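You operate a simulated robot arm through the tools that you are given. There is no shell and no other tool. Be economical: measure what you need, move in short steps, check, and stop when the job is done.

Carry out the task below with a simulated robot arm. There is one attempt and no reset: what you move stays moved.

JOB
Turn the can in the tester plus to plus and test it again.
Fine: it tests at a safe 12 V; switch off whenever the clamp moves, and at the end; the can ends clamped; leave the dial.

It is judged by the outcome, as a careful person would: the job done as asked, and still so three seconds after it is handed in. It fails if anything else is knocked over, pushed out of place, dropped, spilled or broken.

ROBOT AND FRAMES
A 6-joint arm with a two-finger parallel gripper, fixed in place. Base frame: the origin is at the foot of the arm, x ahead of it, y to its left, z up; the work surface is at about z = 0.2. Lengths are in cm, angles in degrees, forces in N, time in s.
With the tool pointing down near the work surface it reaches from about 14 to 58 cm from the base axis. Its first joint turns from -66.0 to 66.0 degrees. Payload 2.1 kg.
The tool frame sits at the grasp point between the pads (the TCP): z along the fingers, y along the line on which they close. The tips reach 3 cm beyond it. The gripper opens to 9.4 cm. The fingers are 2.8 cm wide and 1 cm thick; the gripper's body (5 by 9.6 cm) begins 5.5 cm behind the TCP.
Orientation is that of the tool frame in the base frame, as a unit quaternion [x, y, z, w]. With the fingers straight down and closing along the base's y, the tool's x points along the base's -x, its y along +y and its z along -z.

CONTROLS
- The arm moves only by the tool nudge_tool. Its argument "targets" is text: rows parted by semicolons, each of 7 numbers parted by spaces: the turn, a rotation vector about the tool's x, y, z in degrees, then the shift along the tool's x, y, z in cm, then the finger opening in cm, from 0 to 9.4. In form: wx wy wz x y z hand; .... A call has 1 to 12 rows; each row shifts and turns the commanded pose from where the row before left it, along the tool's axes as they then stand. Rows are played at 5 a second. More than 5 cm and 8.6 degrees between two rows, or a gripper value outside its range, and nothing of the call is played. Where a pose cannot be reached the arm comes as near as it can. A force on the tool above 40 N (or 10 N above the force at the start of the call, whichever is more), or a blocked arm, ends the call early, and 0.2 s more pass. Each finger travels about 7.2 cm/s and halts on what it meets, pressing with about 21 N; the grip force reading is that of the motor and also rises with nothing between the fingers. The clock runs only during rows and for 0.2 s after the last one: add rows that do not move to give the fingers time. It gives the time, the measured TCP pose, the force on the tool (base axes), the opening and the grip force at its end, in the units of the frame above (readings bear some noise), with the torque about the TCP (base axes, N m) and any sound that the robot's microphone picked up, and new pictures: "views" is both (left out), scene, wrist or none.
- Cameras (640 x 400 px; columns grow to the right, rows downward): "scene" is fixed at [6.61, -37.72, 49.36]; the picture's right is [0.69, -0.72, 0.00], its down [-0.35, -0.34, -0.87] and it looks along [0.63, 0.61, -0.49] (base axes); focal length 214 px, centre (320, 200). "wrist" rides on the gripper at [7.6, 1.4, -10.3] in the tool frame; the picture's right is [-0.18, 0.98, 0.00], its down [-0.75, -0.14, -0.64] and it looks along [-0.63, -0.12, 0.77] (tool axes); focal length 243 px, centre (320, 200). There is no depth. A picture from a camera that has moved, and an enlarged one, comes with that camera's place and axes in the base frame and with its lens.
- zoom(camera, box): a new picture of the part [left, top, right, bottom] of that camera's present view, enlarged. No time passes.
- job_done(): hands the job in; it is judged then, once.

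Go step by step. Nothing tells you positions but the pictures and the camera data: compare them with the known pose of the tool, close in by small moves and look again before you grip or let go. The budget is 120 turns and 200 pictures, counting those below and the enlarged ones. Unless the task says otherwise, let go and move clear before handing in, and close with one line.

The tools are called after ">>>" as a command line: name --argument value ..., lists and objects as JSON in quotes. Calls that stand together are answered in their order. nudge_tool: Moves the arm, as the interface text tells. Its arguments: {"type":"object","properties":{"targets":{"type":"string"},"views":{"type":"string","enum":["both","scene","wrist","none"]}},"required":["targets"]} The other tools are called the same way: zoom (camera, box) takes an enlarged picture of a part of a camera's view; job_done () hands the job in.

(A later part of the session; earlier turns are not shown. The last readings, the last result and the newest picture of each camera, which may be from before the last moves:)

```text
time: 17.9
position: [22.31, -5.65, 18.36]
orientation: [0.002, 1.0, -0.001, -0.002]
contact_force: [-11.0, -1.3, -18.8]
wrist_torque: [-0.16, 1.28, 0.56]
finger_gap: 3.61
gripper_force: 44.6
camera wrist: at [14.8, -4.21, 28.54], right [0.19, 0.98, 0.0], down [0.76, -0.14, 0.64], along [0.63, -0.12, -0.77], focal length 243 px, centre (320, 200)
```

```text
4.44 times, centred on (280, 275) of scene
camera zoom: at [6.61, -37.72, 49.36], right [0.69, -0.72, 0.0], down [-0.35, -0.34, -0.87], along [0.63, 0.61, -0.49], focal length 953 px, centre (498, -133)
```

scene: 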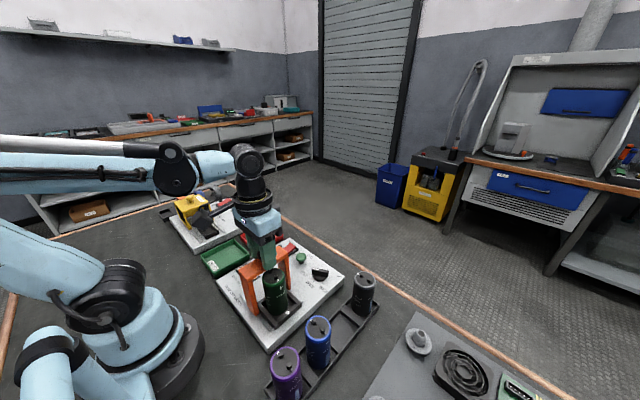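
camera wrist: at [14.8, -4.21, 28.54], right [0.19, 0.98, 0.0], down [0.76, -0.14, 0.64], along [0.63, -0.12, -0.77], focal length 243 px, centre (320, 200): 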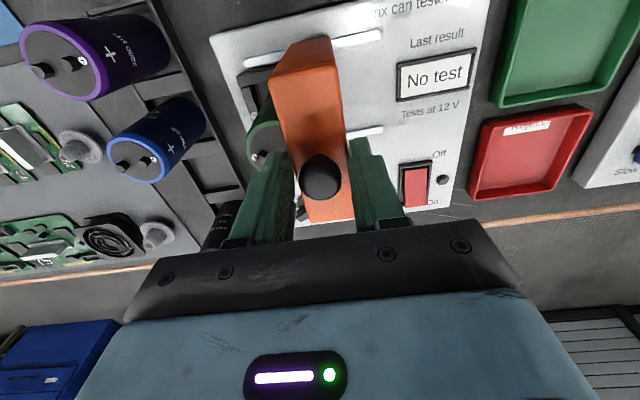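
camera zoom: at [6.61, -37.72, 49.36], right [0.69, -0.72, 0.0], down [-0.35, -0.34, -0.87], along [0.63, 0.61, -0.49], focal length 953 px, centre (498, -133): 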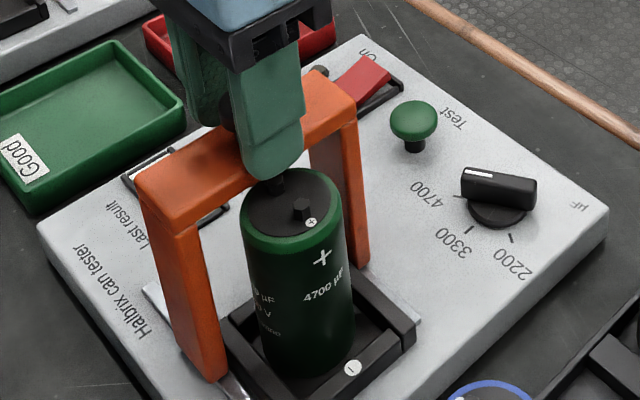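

>>> nudge_tool --targets "0 0 0 0 0.6 0 2;0 0 0 0 0.6 0 2;0 0 0 0 0.6 0 2;0 0 0 0 0.6 0 2;0 0 0 0 0.5 0 2;0 0 0 0 0.4 0 2;0 0 0 0 0.4 0 2;0 0 0 0 0 0 2"

>>> zoom --camera "scene" --box '[245, 230, 315, 320]'

```text
time: 19.6
position: [22.36, -2.38, 18.36]
orientation: [0.001, 1.0, -0.007, 0.001]
contact_force: [-1.2, -3.5, -1.4]
wrist_torque: [-0.03, -0.06, 0.54]
finger_gap: 3.57
gripper_force: 45.9
stopped in row 8: the force on the tool passed its limit at 46 N (the readings are from after the stop); the commanded pose is now the measured one
camera wrist: at [14.77, -0.75, 28.53], right [0.19, 0.98, -0.02], down [0.75, -0.13, 0.64], along [0.63, -0.13, -0.76], focal length 243 px, centre (320, 200)
```

scene: 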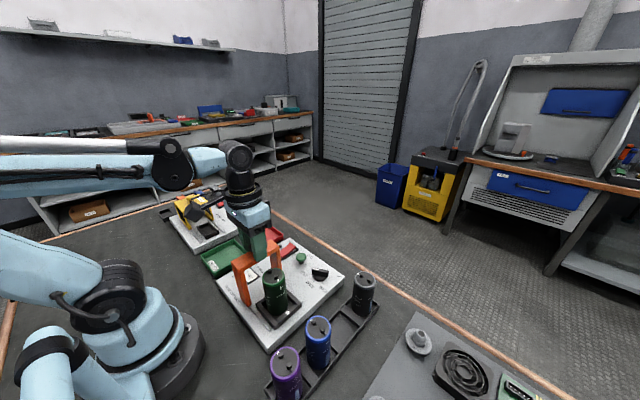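
wrist: 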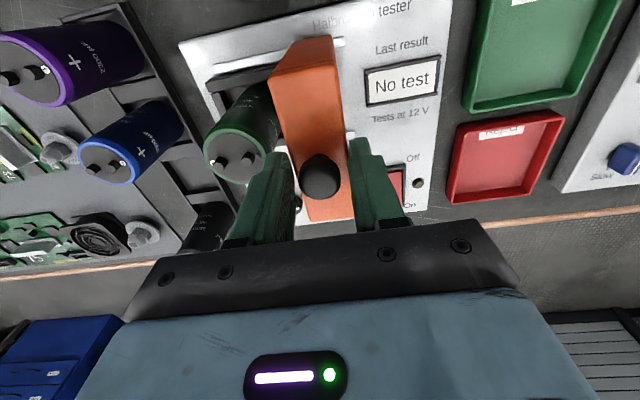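

```text
4.44 times, centred on (280, 275) of scene
camera zoom: at [6.61, -37.72, 49.36], right [0.69, -0.72, 0.0], down [-0.35, -0.34, -0.87], along [0.63, 0.61, -0.49], focal length 953 px, centre (498, -133)
```

zoom: 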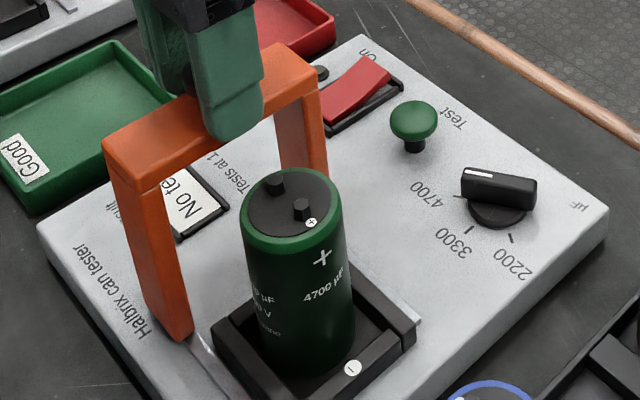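

The gantry is at its open stop. I release, lift, and look at the can from above.

>>> nudge_tool --targets "0 0 0 0 0 0 5;0 0 0 0 0 0 6.4;-0.8 0 0 0 0 -2 8;0 0 0 0 0 -4 9.4;0 0 0 0 -3 -2 9.4;0 0 0 0 -3.6 0 9.4;0 0 0 0 0 0 9.4"

>>> zoom --camera "scene" --box '[245, 240, 325, 330]'

>>> zoom --camera "wrist" --box '[240, 0, 440, 160]'

```text
time: 21.1
position: [22.41, -8.88, 26.42]
orientation: [0.002, 1.0, -0.001, 0.001]
contact_force: [0.0, 0.4, -0.4]
wrist_torque: [-0.02, 0.01, -0.01]
finger_gap: 9.39
gripper_force: 0.2
camera wrist: at [14.78, -7.39, 36.62], right [0.19, 0.98, 0.0], down [0.75, -0.14, 0.64], along [0.63, -0.12, -0.77], focal length 243 px, centre (320, 200)
```

scene: 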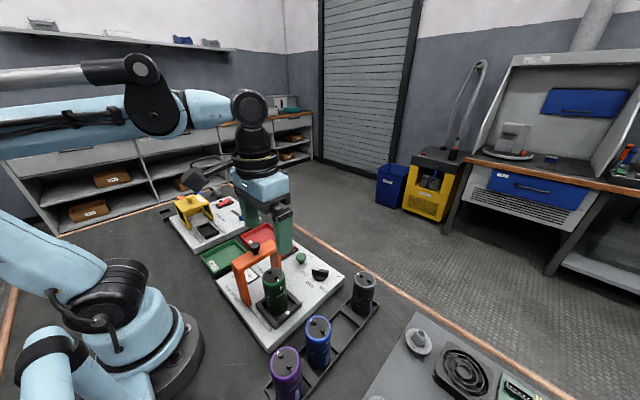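
wrist: 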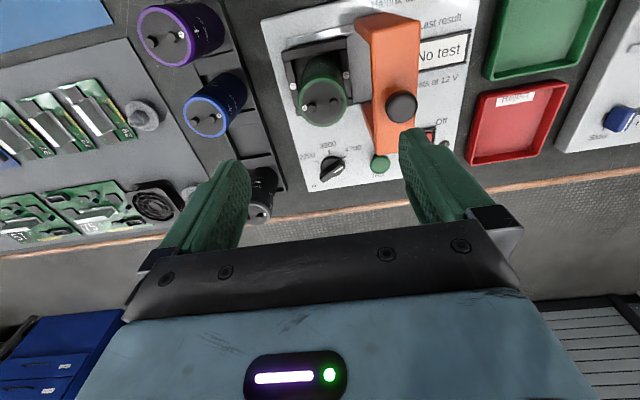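

```text
4.44 times, centred on (285, 285) of scene
camera zoom: at [6.61, -37.72, 49.36], right [0.69, -0.72, 0.0], down [-0.35, -0.34, -0.87], along [0.63, 0.61, -0.49], focal length 953 px, centre (476, -178)
```

zoom: 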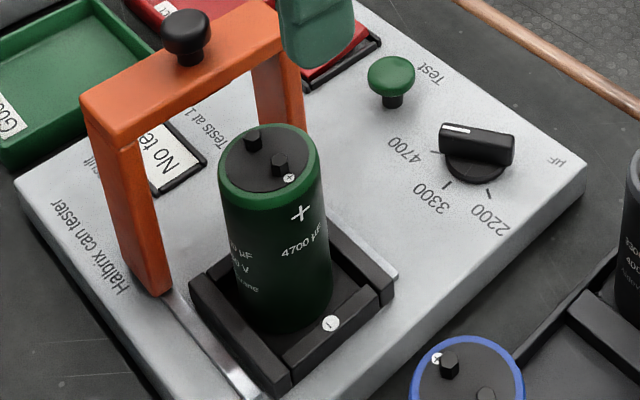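

```text
2.50 times, centred on (340, 80) of wrist
camera zoom: at [14.78, -7.39, 36.62], right [0.19, 0.98, 0.0], down [0.75, -0.14, 0.64], along [0.63, -0.12, -0.77], focal length 606 px, centre (270, 500)
```

zoom: 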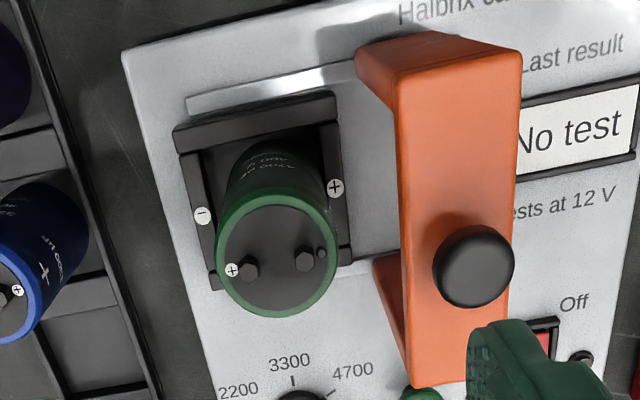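

Can top centre is about (22.4, −8.7, 13.4), diameter ≈ 4.6. I yaw the tool −90° so the fingers close along x, with the camera on the −y side.

>>> nudge_tool --targets "0 0 -8.2 0 0 0 9;0 0 -8.2 0 0 0 8;0 0 -8.2 0 0 0 7.4;0 0 -8.2 0 0 0 7.4;0 0 -8.2 0 0 0 7.4;0 0 -8.2 0 0 0 7.4;0 0 -8.2 0 0 0 7.4;0 0 -8.2 0 0 0 7.4;0 0 -8.2 0 0 0 7.4;0 0 -8.2 0 0 0 7.4;0 0 -8 0 0 0 7.4;0 0 0 0 0 0 7.4"

>>> zoom --camera "wrist" --box '[200, 0, 440, 200]'

```text
time: 23.8
position: [22.26, -8.83, 26.48]
orientation: [-0.706, 0.708, 0.0, 0.0]
contact_force: [-0.9, -0.4, 0.2]
wrist_torque: [0.0, 0.01, -0.02]
finger_gap: 7.39
gripper_force: 0.2
camera wrist: at [20.87, -16.5, 36.59], right [-0.98, 0.19, 0.0], down [0.14, 0.75, 0.64], along [0.12, 0.63, -0.77], focal length 243 px, centre (320, 200)
```

scene: 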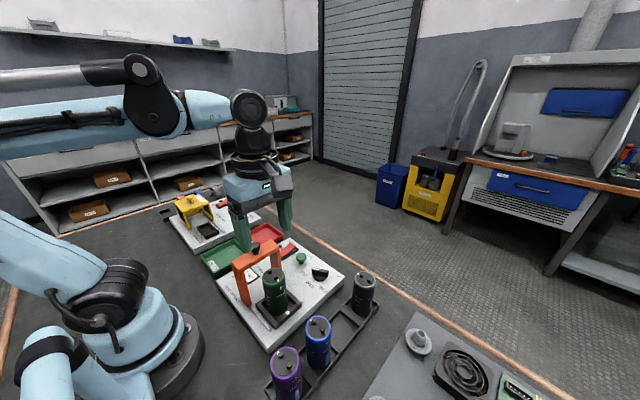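
wrist: 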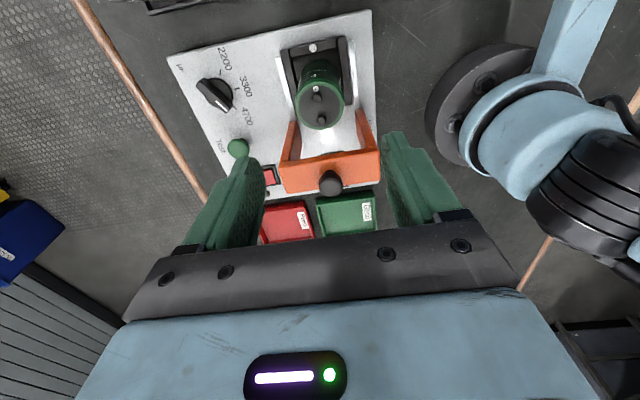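

```text
2.00 times, centred on (320, 100) of wrist
camera zoom: at [20.87, -16.5, 36.59], right [-0.98, 0.19, 0.0], down [0.14, 0.75, 0.64], along [0.12, 0.63, -0.77], focal length 485 px, centre (320, 400)
```

zoom: 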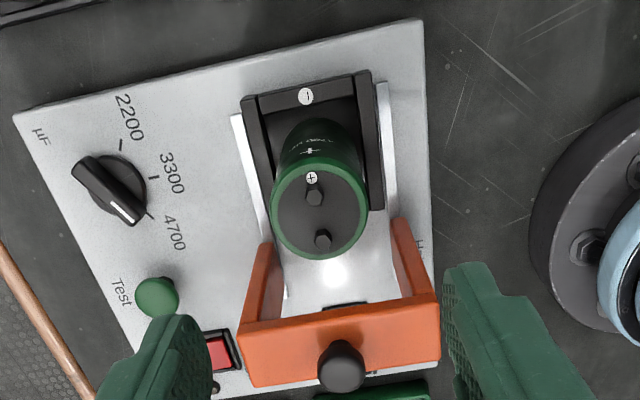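

>>> nudge_tool --targets "0 0 0 0 0 4 7.4;0 0 0 0 0 4 7.4;0 0 0 0 0 3 7.4;0 0 0 0 0 0 7.4"

>>> zoom --camera "wrist" --box '[200, 0, 440, 200]'

>>> zoom --camera "scene" --box '[245, 240, 325, 330]'

```text
time: 24.8
position: [22.22, -8.59, 15.5]
orientation: [-0.704, 0.71, -0.001, -0.001]
contact_force: [-0.3, -0.2, -1.1]
wrist_torque: [0.0, 0.01, 0.01]
finger_gap: 7.39
gripper_force: 0.1
camera wrist: at [20.7, -16.31, 25.77], right [-0.98, 0.19, 0.0], down [0.14, 0.75, 0.64], along [0.12, 0.63, -0.77], focal length 243 px, centre (320, 200)
```

scene: 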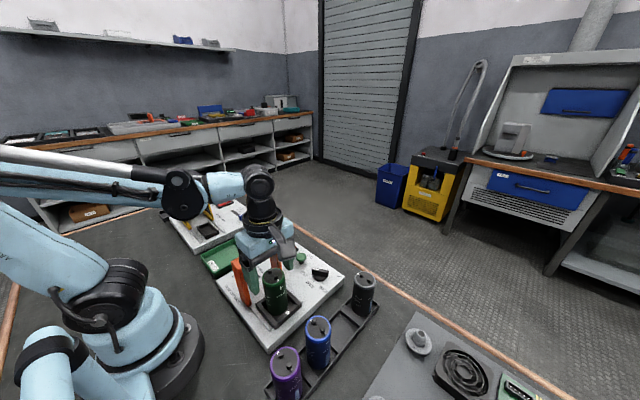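
wrist: 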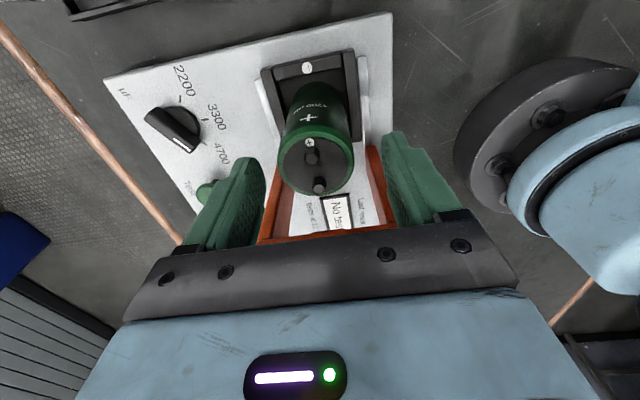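

```text
2.00 times, centred on (320, 100) of wrist
camera zoom: at [20.7, -16.31, 25.77], right [-0.98, 0.19, 0.0], down [0.14, 0.75, 0.64], along [0.12, 0.63, -0.77], focal length 485 px, centre (320, 400)
```

zoom: 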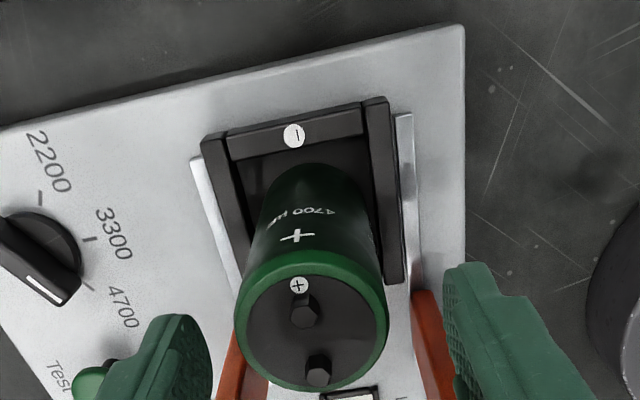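

```text
4.44 times, centred on (285, 285) of scene
camera zoom: at [6.61, -37.72, 49.36], right [0.69, -0.72, 0.0], down [-0.35, -0.34, -0.87], along [0.63, 0.61, -0.49], focal length 953 px, centre (476, -178)
```

zoom: 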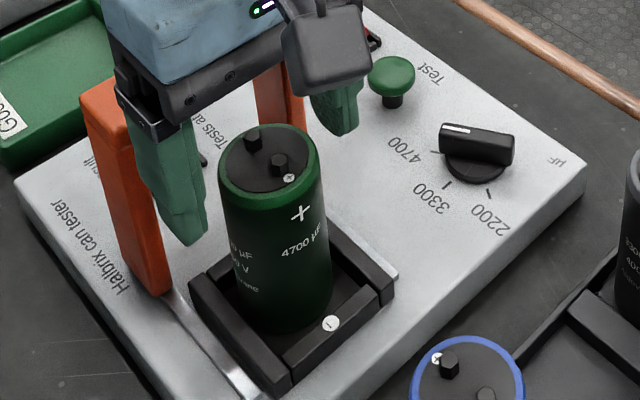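

>>> nudge_tool --targets "0 0 0 0.3 0 1 7.4;0 0 0 0 0 1.2 7.4;0 0 0 0 0 1 7.4;0 0 0 0 0 0 7.4"

>>> zoom --camera "wrist" --box '[200, 50, 440, 250]'

>>> zoom --camera "scene" --box '[245, 240, 325, 330]'

```text
time: 25.8
position: [22.23, -9.2, 12.11]
orientation: [-0.705, 0.709, -0.001, 0.0]
contact_force: [0.5, 0.6, -0.2]
wrist_torque: [0.0, -0.02, -0.01]
finger_gap: 7.41
gripper_force: 0.0
camera wrist: at [20.81, -16.79, 22.41], right [-0.98, 0.19, 0.0], down [0.14, 0.75, 0.64], along [0.12, 0.63, -0.77], focal length 243 px, centre (320, 200)
```

scene: 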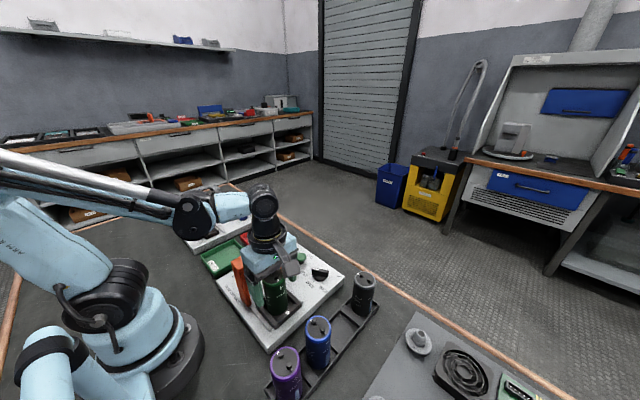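
wrist: 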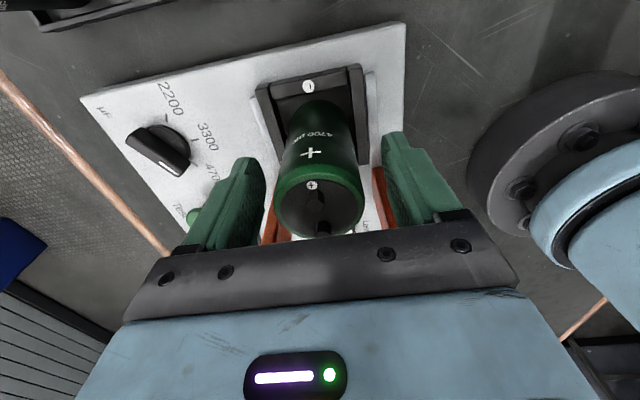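

```text
2.00 times, centred on (320, 150) of wrist
camera zoom: at [20.81, -16.79, 22.41], right [-0.98, 0.19, 0.0], down [0.14, 0.75, 0.64], along [0.12, 0.63, -0.77], focal length 485 px, centre (320, 300)
```

zoom: 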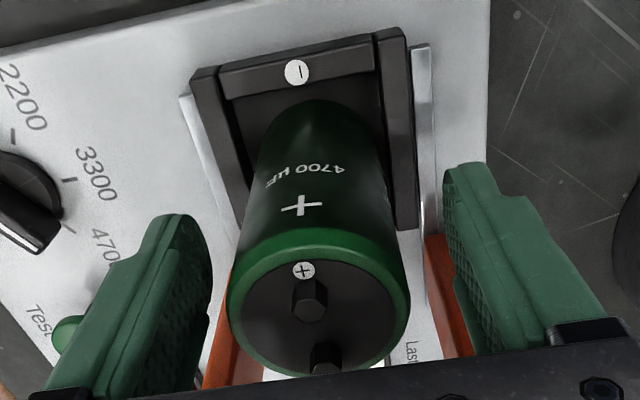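

```text
4.44 times, centred on (285, 285) of scene
camera zoom: at [6.61, -37.72, 49.36], right [0.69, -0.72, 0.0], down [-0.35, -0.34, -0.87], along [0.63, 0.61, -0.49], focal length 953 px, centre (476, -178)
```

zoom: 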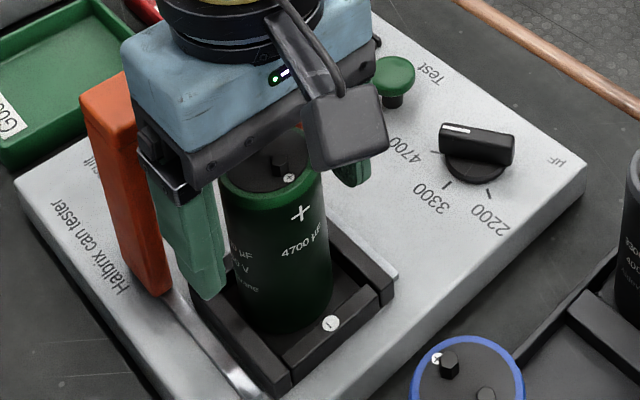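

Fingers straddle the can well. I close on it.

>>> nudge_tool --targets "0 0 0 0 0 0 5.5;0 0 0 0 0 0 4;0 0 0 0 0 0 3.5;0 0 0 0 0 0 3.5;0 0 0 0 0 0 3.5" --views "wrist"

>>> zoom --camera "scene" --box '[245, 240, 325, 330]'

```text
time: 26.9
position: [22.33, -9.21, 12.17]
orientation: [-0.705, 0.709, -0.001, 0.0]
contact_force: [-1.1, 0.3, -0.8]
wrist_torque: [-0.04, 0.05, 0.01]
finger_gap: 4.71
gripper_force: 21.1
camera wrist: at [20.81, -16.79, 22.42], right [-0.98, 0.19, 0.0], down [0.14, 0.75, 0.64], along [0.12, 0.63, -0.77], focal length 243 px, centre (320, 200)
```

wrist: 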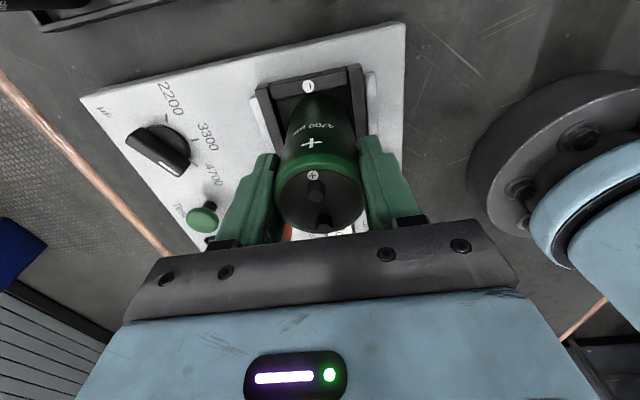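

```text
4.44 times, centred on (285, 285) of scene
camera zoom: at [6.61, -37.72, 49.36], right [0.69, -0.72, 0.0], down [-0.35, -0.34, -0.87], along [0.63, 0.61, -0.49], focal length 953 px, centre (476, -178)
```

zoom: 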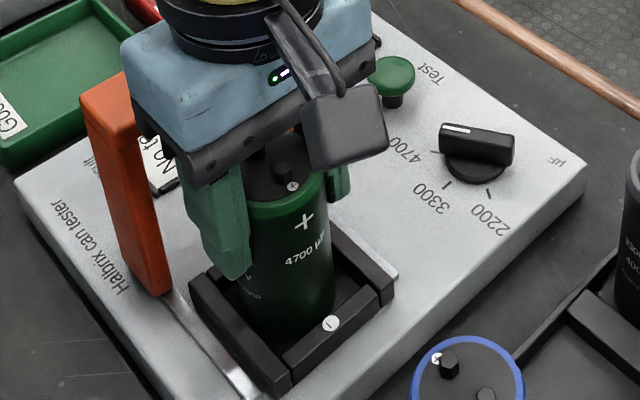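

Gripped at 4.7 cm. I lift straight up.

>>> nudge_tool --targets "0 0 0 0 0 -1 3.5;0 0 0 0 0 -2 3.5;0 0 0 0 0 -3 3.5;0 0 0 0 0 -4 3.5;0 0 0 0 0 -4 3.5;0 0 0 0 0 0 3.5"

>>> zoom --camera "scene" --box '[225, 200, 325, 320]'

>>> zoom --camera "wrist" --box '[200, 50, 440, 250]'

```text
time: 28.4
position: [22.21, -9.23, 26.25]
orientation: [-0.705, 0.71, 0.0, 0.0]
contact_force: [-0.3, -0.8, -3.2]
wrist_torque: [0.01, 0.03, -0.01]
finger_gap: 4.68
gripper_force: 20.8
camera wrist: at [20.73, -16.79, 36.44], right [-0.98, 0.19, 0.0], down [0.14, 0.75, 0.64], along [0.12, 0.63, -0.77], focal length 243 px, centre (320, 200)
```

scene: 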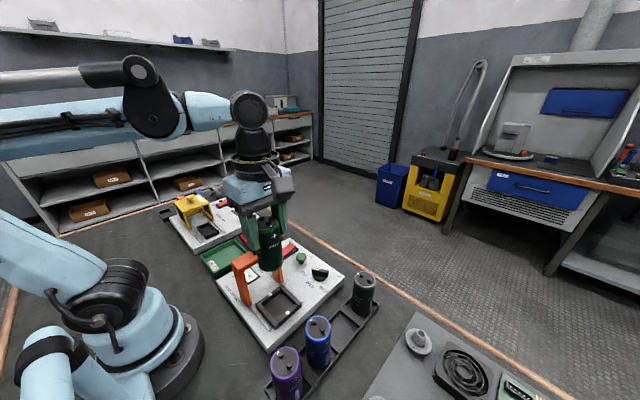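
wrist: 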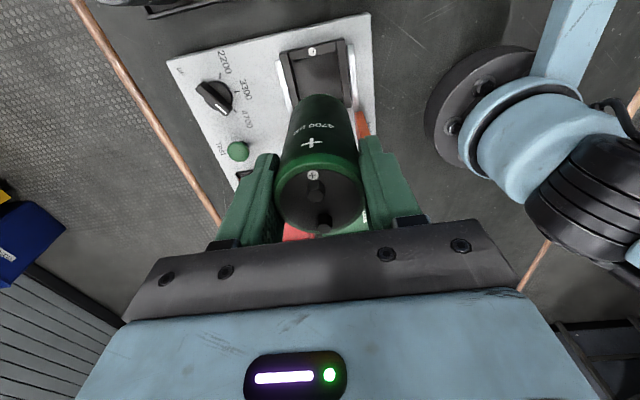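

```text
3.33 times, centred on (275, 260) of scene
camera zoom: at [6.61, -37.72, 49.36], right [0.69, -0.72, 0.0], down [-0.35, -0.34, -0.87], along [0.63, 0.61, -0.49], focal length 715 px, centre (470, 0)
```

zoom: 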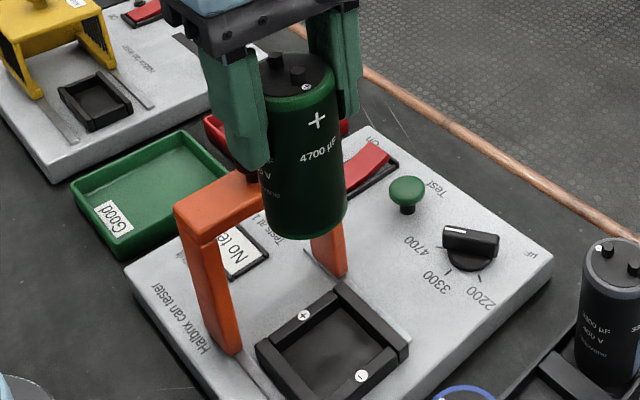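

```text
2.00 times, centred on (320, 150) of wrist
camera zoom: at [20.73, -16.79, 36.44], right [-0.98, 0.19, 0.0], down [0.14, 0.75, 0.64], along [0.12, 0.63, -0.77], focal length 485 px, centre (320, 300)
```

zoom: 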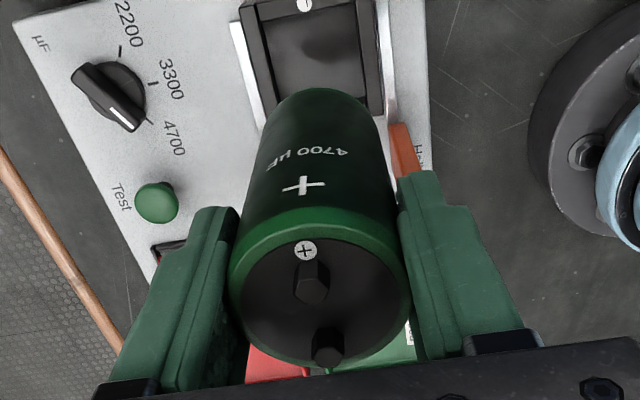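

The can hangs upright with the cradle empty. I turn it 180° at this height in two calls.

>>> nudge_tool --targets "0 0 8.18 0 0 0 3.5;0 0 8.18 0 0 0 3.5;0 0 8.18 0 0 0 3.5;0 0 8.18 0 0 0 3.5;0 0 8.18 0 0 0 3.5;0 0 8.18 0 0 0 3.5;0 0 8.18 0 0 0 3.5;0 0 8.18 0 0 0 3.5;0 0 8.18 0 0 0 3.5;0 0 8.18 0 0 0 3.5;0 0 8.18 0 0 0 3.5" --views "none"

>>> nudge_tool --targets "0 0 8.18 0 0 0 3.5;0 0 8.18 0 0 0 3.5;0 0 8.18 0 0 0 3.5;0 0 8.18 0 0 0 3.5;0 0 8.18 0 0 0 3.5;0 0 8.18 0 0 0 3.5;0 0 8.18 0 0 0 3.5;0 0 8.18 0 0 0 3.5;0 0 8.18 0 0 0 3.5;0 0 8.18 0 0 0 3.5;0 0 8.18 0 0 0 3.5;0 0 0 0 0 0 3.5"

>>> zoom --camera "scene" --box '[225, 200, 325, 320]'

>>> zoom --camera "wrist" --box '[200, 0, 440, 250]'

```text
time: 30.8
position: [22.29, -9.09, 26.15]
orientation: [0.004, 1.0, -0.002, 0.0]
contact_force: [-0.6, 0.0, -2.8]
wrist_torque: [0.0, -0.01, -0.03]
finger_gap: 4.68
gripper_force: 21.0
```

```text
time: 33.4
position: [22.36, -9.25, 26.13]
orientation: [0.709, 0.706, -0.001, 0.0]
contact_force: [-0.1, 0.3, -2.5]
wrist_torque: [-0.05, -0.01, -0.01]
finger_gap: 4.72
gripper_force: 21.5
camera wrist: at [23.83, -1.67, 36.37], right [0.98, -0.19, 0.0], down [-0.15, -0.75, 0.64], along [-0.12, -0.63, -0.77], focal length 243 px, centre (320, 200)
```

scene: 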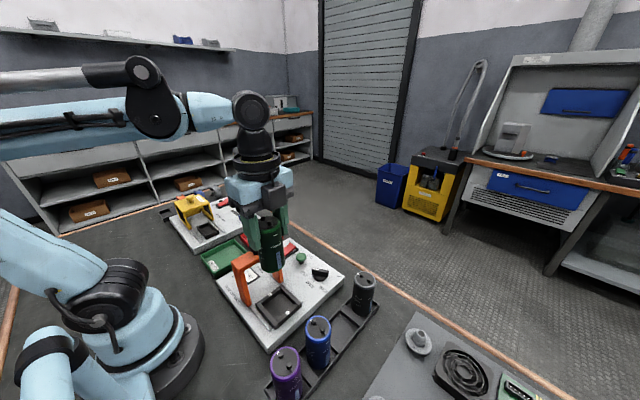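
wrist: 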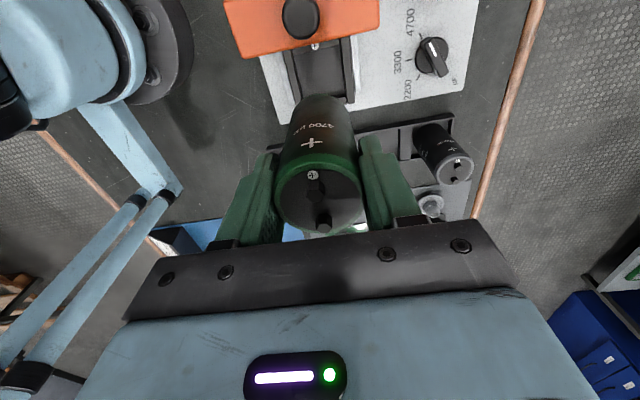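

```text
3.33 times, centred on (275, 260) of scene
camera zoom: at [6.61, -37.72, 49.36], right [0.69, -0.72, 0.0], down [-0.35, -0.34, -0.87], along [0.63, 0.61, -0.49], focal length 715 px, centre (470, 0)
```

zoom: 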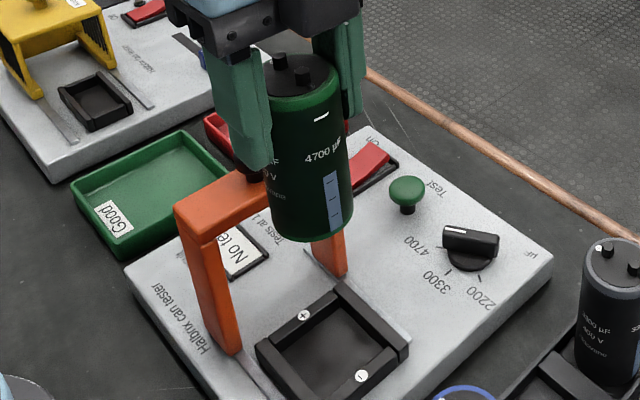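

```text
1.60 times, centred on (320, 125) of wrist
camera zoom: at [23.83, -1.67, 36.37], right [0.98, -0.19, 0.0], down [-0.15, -0.75, 0.64], along [-0.12, -0.63, -0.77], focal length 388 px, centre (320, 320)
```

zoom: 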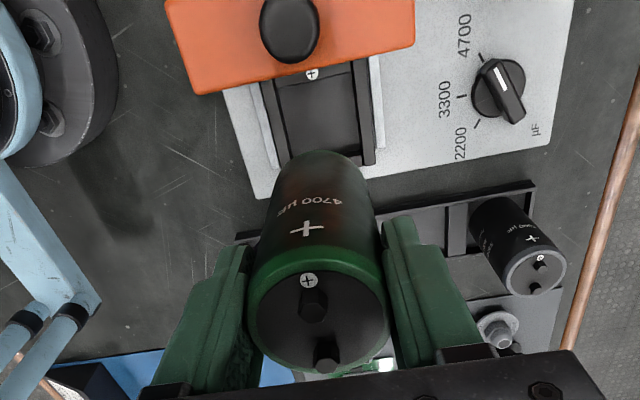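

Plus now faces +y. Comparing scene shifts, the can centre sits about 0.23 cm to −y of the TCP, so I move +0.5 in y and lower partway to check.

>>> nudge_tool --targets "0 0 0 0.5 0 0 3.5;0 0 0 0 0 3.5 3.5;0 0 0 0 0 3.5 3.5;0 0 0 0 0 2 3.5;0 0 0 0 0 0 3.5"

>>> zoom --camera "scene" --box '[235, 240, 325, 340]'

>>> zoom --camera "wrist" --box '[200, 0, 440, 250]'

```text
time: 34.5
position: [22.36, -8.72, 17.03]
orientation: [0.709, 0.706, 0.0, 0.001]
contact_force: [-0.1, -0.1, -2.6]
wrist_torque: [0.01, 0.01, 0.0]
finger_gap: 4.69
gripper_force: 21.3
camera wrist: at [23.76, -1.09, 27.3], right [0.98, -0.19, 0.0], down [-0.14, -0.75, 0.64], along [-0.12, -0.63, -0.77], focal length 243 px, centre (320, 200)
```

scene: 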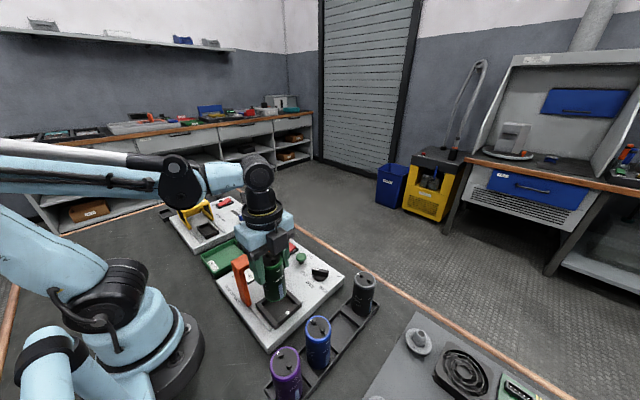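
wrist: 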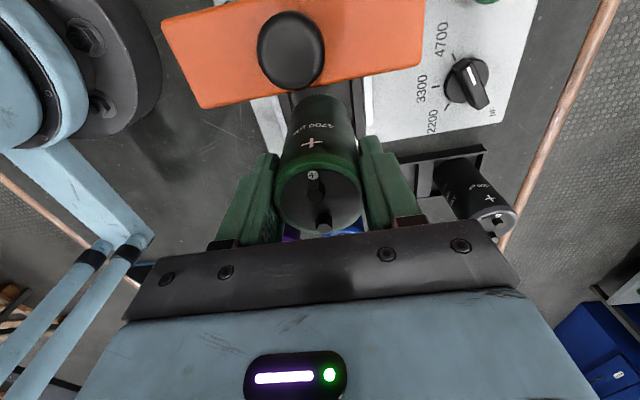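

```text
4.00 times, centred on (280, 290) of scene
camera zoom: at [6.61, -37.72, 49.36], right [0.69, -0.72, 0.0], down [-0.35, -0.34, -0.87], along [0.63, 0.61, -0.49], focal length 858 px, centre (480, -160)
```

zoom: 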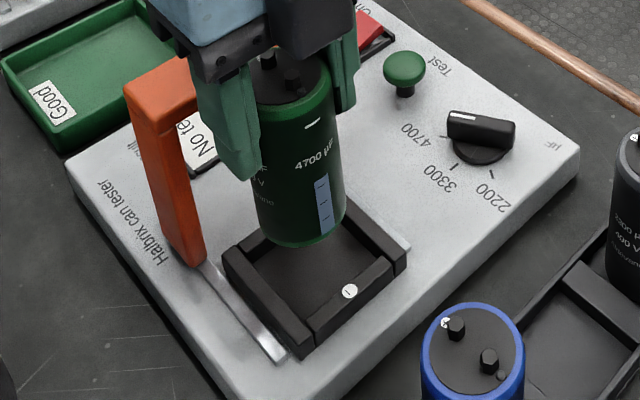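

```text
1.60 times, centred on (320, 125) of wrist
camera zoom: at [23.76, -1.09, 27.3], right [0.98, -0.19, 0.0], down [-0.14, -0.75, 0.64], along [-0.12, -0.63, -0.77], focal length 388 px, centre (320, 320)
```

zoom: 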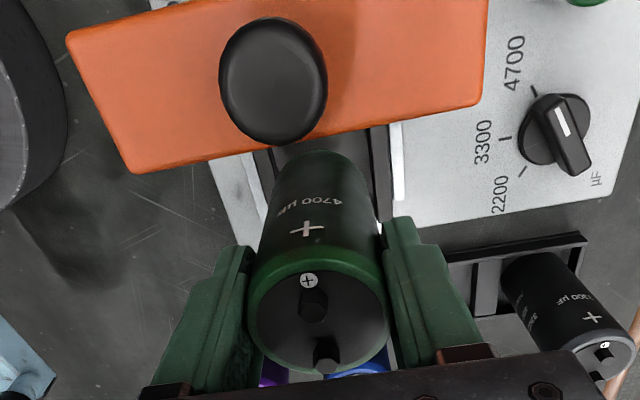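

>>> nudge_tool --targets "0 0 0 0 0 1 3.5;0 0 0 0 0 1 3.5;0 0 0 0 0 0.5 3.5;0 0 0 0 0 0 3.5" --views "none"

>>> zoom --camera "scene" --box '[245, 240, 325, 330]'

```text
time: 35.5
position: [22.26, -8.83, 14.7]
orientation: [0.709, 0.706, -0.001, 0.0]
contact_force: [-0.6, -0.2, -2.3]
wrist_torque: [0.01, -0.03, 0.0]
finger_gap: 4.69
gripper_force: 20.5
```

```text
4.44 times, centred on (285, 285) of scene
camera zoom: at [6.61, -37.72, 49.36], right [0.69, -0.72, 0.0], down [-0.35, -0.34, -0.87], along [0.63, 0.61, -0.49], focal length 953 px, centre (476, -178)
```

zoom: 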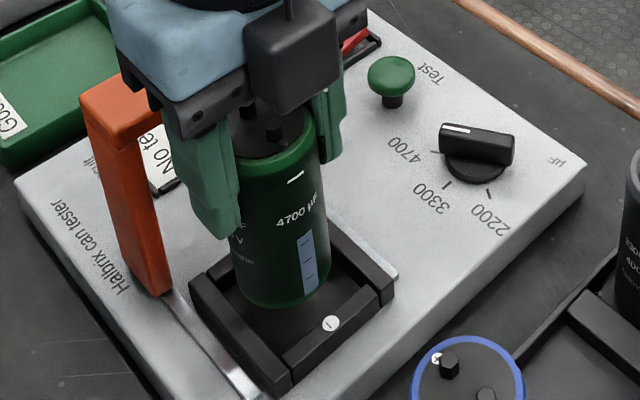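

Alignment matches the earlier seated image. I lower the rest in small steps.

>>> nudge_tool --targets "0 0 0 0 0 0.5 3.5;0 0 0 0 0 0.5 3.5;0 0 0 0 0 0.5 3.5;0 0 0 0 0 0.4 3.5;0 0 0 0 0 0.3 3.5;0 0 0 0 0 0.2 3.5;0 0 0 0 0 0 3.5" --views "none"

>>> zoom --camera "scene" --box '[245, 240, 325, 330]'

```text
time: 37.1
position: [22.24, -8.89, 12.19]
orientation: [0.708, 0.706, -0.001, 0.001]
contact_force: [0.3, -0.1, -2.5]
wrist_torque: [-0.02, 0.0, -0.01]
finger_gap: 4.72
gripper_force: 20.7
```

```text
4.44 times, centred on (285, 285) of scene
camera zoom: at [6.61, -37.72, 49.36], right [0.69, -0.72, 0.0], down [-0.35, -0.34, -0.87], along [0.63, 0.61, -0.49], focal length 953 px, centre (476, -178)
```

zoom: 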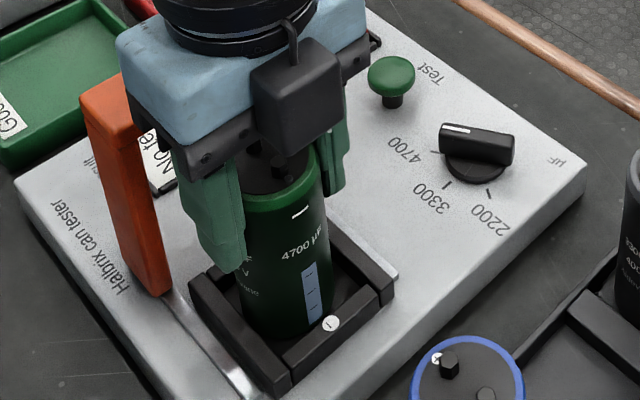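

>>> nudge_tool --targets "0 0 0 0 0 0.15 3.5;0 0 0 0 0 0 3.5" --views "none"

```text
time: 37.8
position: [22.31, -8.71, 12.12]
orientation: [0.709, 0.705, -0.002, 0.001]
contact_force: [-3.9, -4.1, 15.9]
wrist_torque: [0.03, 0.28, 0.05]
finger_gap: 4.7
gripper_force: 20.8
```

The can touches down at the original seated height (12.1). I release.

>>> nudge_tool --targets "0 0 0 0 0 -0.1 4.8;0 0 0 0 0 0 5.5;0 0 0 0 0 0 6.5;0 0 0 0 0 0 7.4;0 0 0 0 0 0 7.4;0 0 0 0 0 -2 7.4;0 0 0 0 0 -4 7.4;0 0 0 0 0 -4 7.4;0 0 0 0 0 -4 7.4;0 0 0 0 0 0 7.4"

>>> zoom --camera "scene" --box '[245, 240, 325, 330]'

>>> zoom --camera "wrist" --box '[200, 0, 440, 200]'

```text
time: 40.0
position: [22.48, -8.83, 26.33]
orientation: [0.708, 0.706, 0.0, 0.001]
contact_force: [-0.1, 0.3, -0.3]
wrist_torque: [0.03, 0.01, 0.02]
finger_gap: 7.39
gripper_force: 0.0
camera wrist: at [23.89, -1.24, 36.52], right [0.98, -0.19, 0.0], down [-0.14, -0.75, 0.64], along [-0.12, -0.63, -0.77], focal length 243 px, centre (320, 200)
```

scene: 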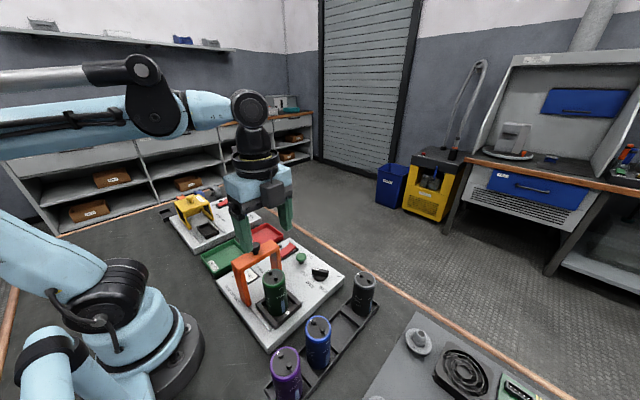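
wrist: 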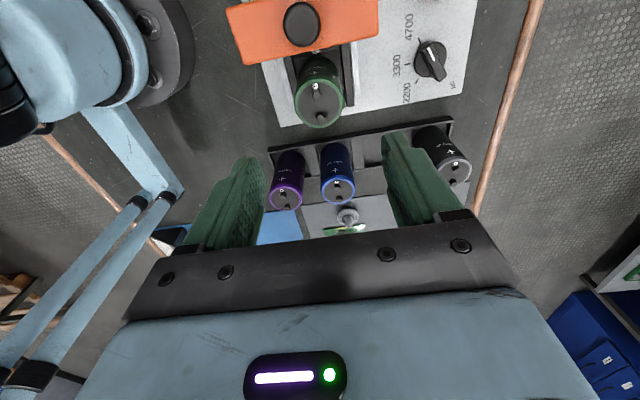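

```text
4.44 times, centred on (285, 285) of scene
camera zoom: at [6.61, -37.72, 49.36], right [0.69, -0.72, 0.0], down [-0.35, -0.34, -0.87], along [0.63, 0.61, -0.49], focal length 953 px, centre (476, -178)
```

zoom: 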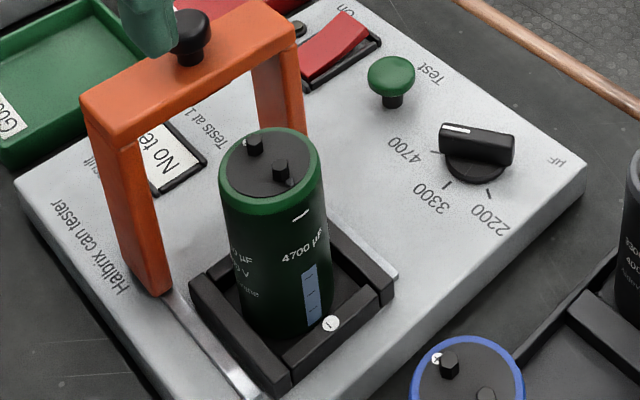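

```text
2.00 times, centred on (320, 100) of wrist
camera zoom: at [23.89, -1.24, 36.52], right [0.98, -0.19, 0.0], down [-0.14, -0.75, 0.64], along [-0.12, -0.63, -0.77], focal length 485 px, centre (320, 400)
```

zoom: 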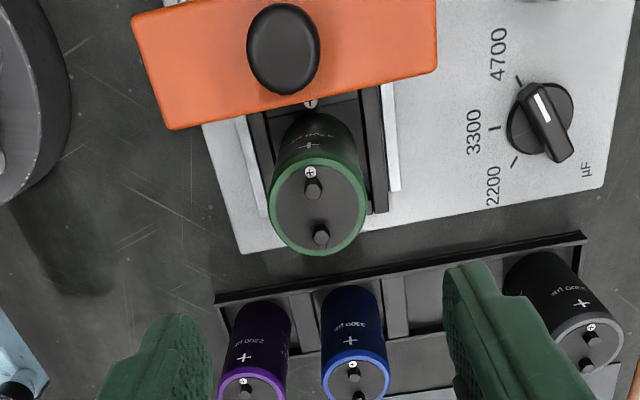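

The can is seated with plus at +y. I yaw back and return to the gantry.

>>> nudge_tool --targets "0 0 -8.2 0 0 0 6.4;0 0 -8.2 0 0 0 6.4;0 0 -8.2 0 0 0 6.4;0 0 -8.2 0 0 0 6.4;0 0 -8.2 0 0 0 6.4;0 0 -8.2 0 0 0 6.4;0 0 -8.2 0 0 0 6.4;0 0 -8.2 0 0 0 6.4;0 0 -8.2 0 0 0 6.4;0 0 -8.2 0 0 0 6.4;0 0 -8 0 0 0 6.4;0 0 0 0 0 0 6.4" --views "none"

>>> nudge_tool --targets "0 0 0 0 3.2 0 6.4;0 0 0 0 3.2 0 6.4;0 0 0 0 0 3 6.4;0 0 0 0 0 2.5 6.4;0 0 0 0 0 0 6.4"

>>> zoom --camera "wrist" --box '[200, 0, 440, 200]'

```text
time: 42.5
position: [22.39, -8.69, 26.11]
orientation: [0.001, 1.0, -0.001, 0.0]
contact_force: [0.1, -0.6, -0.6]
wrist_torque: [-0.01, 0.02, 0.02]
finger_gap: 6.42
gripper_force: 0.1
```

```text
time: 43.8
position: [22.4, -2.31, 20.52]
orientation: [0.001, 1.0, -0.001, 0.0]
contact_force: [-0.5, -0.6, -0.5]
wrist_torque: [-0.02, -0.02, -0.04]
finger_gap: 6.38
gripper_force: 0.0
camera wrist: at [14.71, -0.85, 30.77], right [0.19, 0.98, 0.0], down [0.75, -0.14, 0.64], along [0.63, -0.12, -0.77], focal length 243 px, centre (320, 200)
```

scene: 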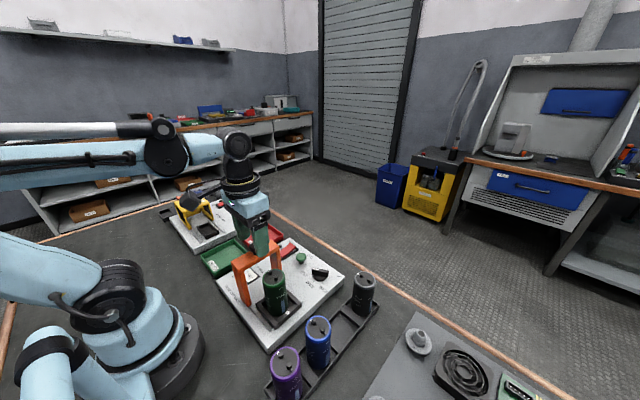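
wrist: 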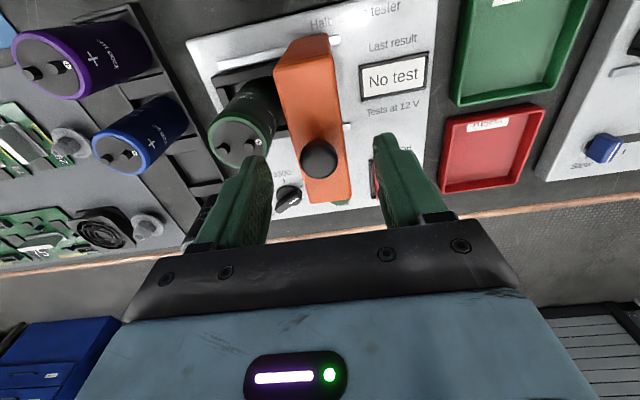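

```text
2.00 times, centred on (320, 100) of wrist
camera zoom: at [14.71, -0.85, 30.77], right [0.19, 0.98, 0.0], down [0.75, -0.14, 0.64], along [0.63, -0.12, -0.77], focal length 485 px, centre (320, 400)
```

zoom: 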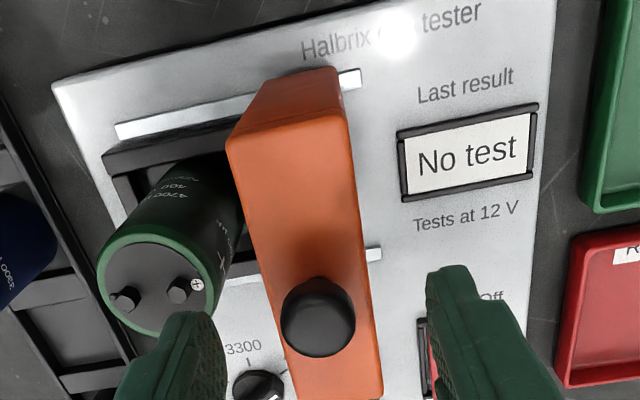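

>>> nudge_tool --targets "0 0 0 0 0 1.2 6.4;0 0 0 0 0 0.9 6.4;0 0 0 0 0 0 4.5;0 0 0 0 0 0 2;0 0 0 0 0 0 2;0 0 0 0 0 0 2;0 0 0 0 -0.4 0 2;0 0 0 0 -0.6 0 2;0 0 0 0 -0.6 0 2;0 0 0 0 -0.6 0 2;0 0 0 0 0 0 2"

>>> zoom --camera "scene" --box '[245, 240, 325, 330]'

```text
time: 46.1
position: [22.4, -4.54, 18.58]
orientation: [0.002, 1.0, 0.0, -0.001]
contact_force: [3.0, 0.5, -33.4]
wrist_torque: [0.04, -0.38, 0.9]
finger_gap: 3.54
gripper_force: 44.9
camera wrist: at [14.75, -3.04, 28.76], right [0.19, 0.98, 0.0], down [0.75, -0.14, 0.64], along [0.63, -0.12, -0.77], focal length 243 px, centre (320, 200)
```

scene: 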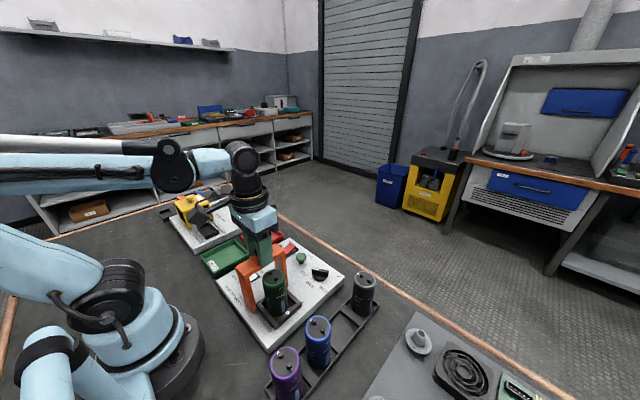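
wrist: 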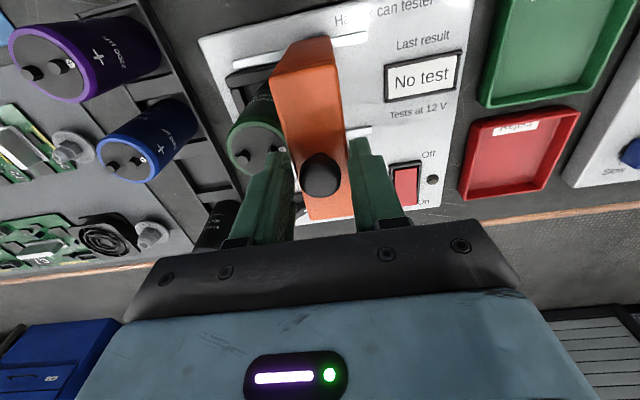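

```text
4.44 times, centred on (285, 285) of scene
camera zoom: at [6.62, -37.73, 49.36], right [0.69, -0.72, 0.0], down [-0.35, -0.34, -0.87], along [0.63, 0.61, -0.49], focal length 953 px, centre (476, -178)
```

zoom: 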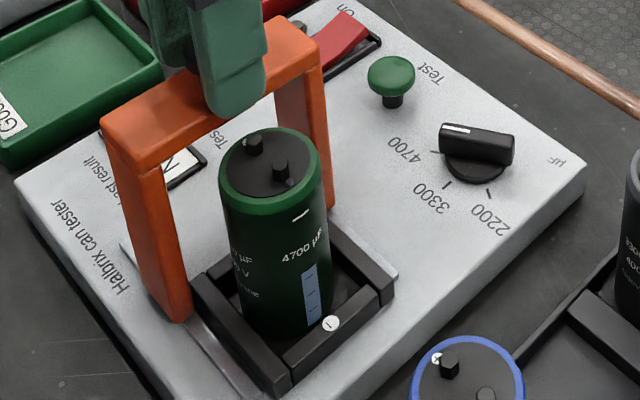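

>>> nudge_tool --targets "0 0 0 0 0 0.15 2;0 0 0 0 -0.5 0 2;0 0 0 0 -0.5 0 2;0 0 0 0 -0.5 0 2;0 0 0 0 -0.5 0 2;0 0 0 0 -0.5 0 2;0 0 0 0 -0.5 0 2;0 0 0 0 0 0 2"

>>> zoom --camera "scene" --box '[245, 240, 325, 330]'

```text
time: 48.0
position: [22.43, -7.41, 18.54]
orientation: [0.002, 1.0, 0.0, 0.0]
contact_force: [1.2, 1.1, 34.8]
wrist_torque: [0.05, 0.14, 0.93]
finger_gap: 3.6
gripper_force: 45.0
camera wrist: at [14.75, -6.06, 28.73], right [0.19, 0.98, 0.0], down [0.75, -0.14, 0.64], along [0.63, -0.12, -0.77], focal length 243 px, centre (320, 200)
```

scene: 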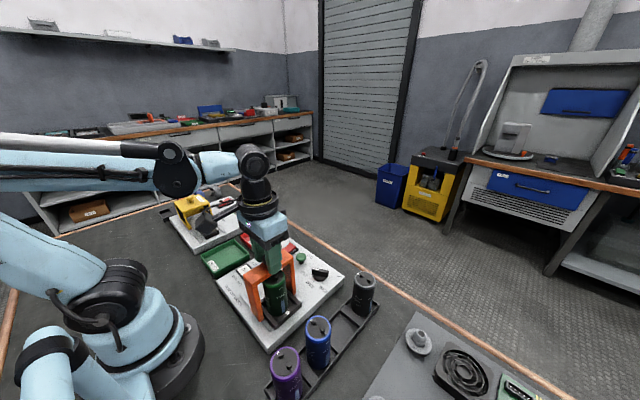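
wrist: 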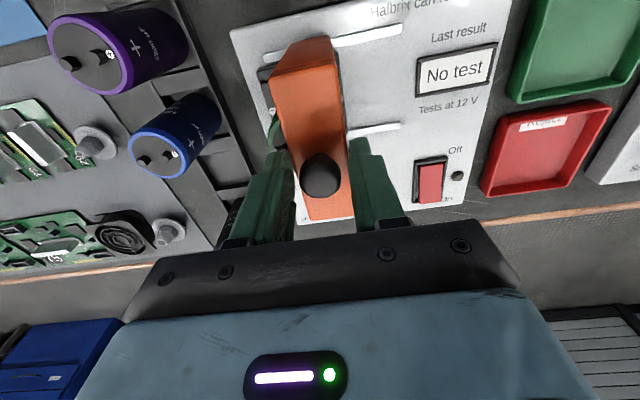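

```text
4.44 times, centred on (285, 285) of scene
camera zoom: at [6.6, -37.72, 49.37], right [0.69, -0.72, 0.0], down [-0.35, -0.34, -0.87], along [0.63, 0.61, -0.49], focal length 953 px, centre (476, -178)
```

zoom: 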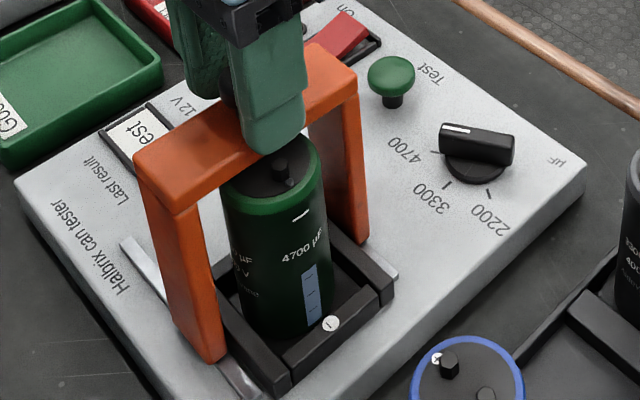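

>>> nudge_tool --targets "0 0 0 0 0 -0.08 2;0 0 0 0 -0.5 0 2;0 0 0 0 -0.4 0 2;0 0 0 0 -0.3 0 2;0 0 0 0 -0.3 0 2;0 0 0 0 -0.2 0 2;0 0 0 0 -0.2 0 2;0 0 0 0 -0.2 0 2"

>>> zoom --camera "scene" --box '[245, 240, 325, 330]'

```text
time: 49.7
position: [22.42, -9.11, 18.56]
orientation: [0.0, 1.0, 0.009, 0.001]
contact_force: [-0.8, 3.2, -0.4]
wrist_torque: [-0.26, -0.04, -0.01]
finger_gap: 3.57
gripper_force: 45.2
stopped in row 8: the force on the tool passed its limit at 47 N (the readings are from after the stop); the commanded pose is now the measured one
camera wrist: at [14.72, -7.83, 28.75], right [0.18, 0.98, 0.02], down [0.75, -0.15, 0.64], along [0.63, -0.1, -0.77], focal length 243 px, centre (320, 200)
```

scene: 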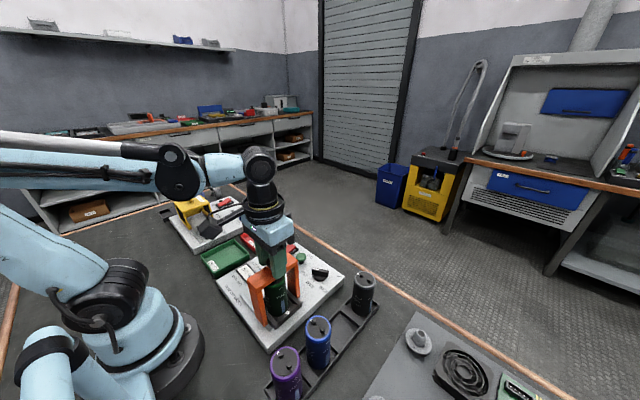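
wrist: 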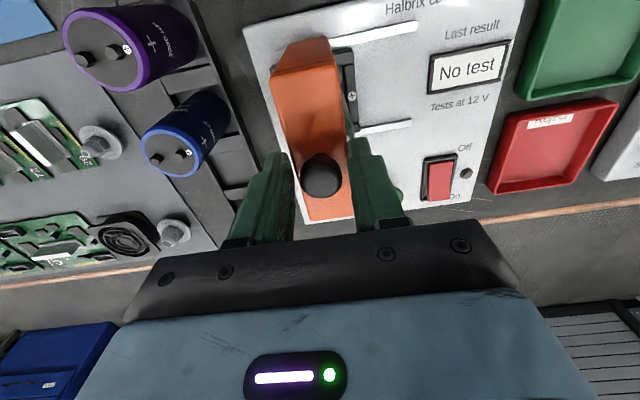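

```text
4.44 times, centred on (285, 285) of scene
camera zoom: at [6.6, -37.73, 49.37], right [0.69, -0.72, 0.0], down [-0.35, -0.34, -0.87], along [0.63, 0.61, -0.49], focal length 953 px, centre (476, -178)
```

zoom: 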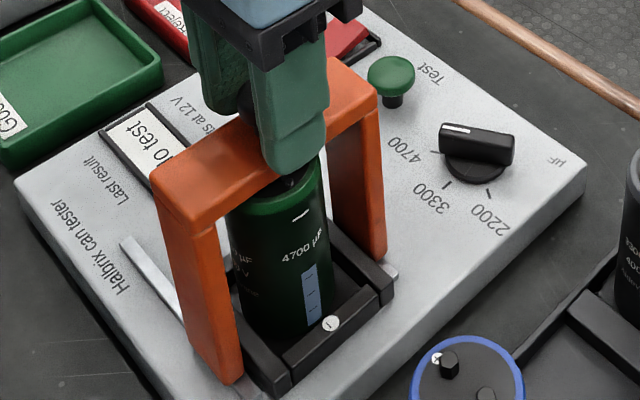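

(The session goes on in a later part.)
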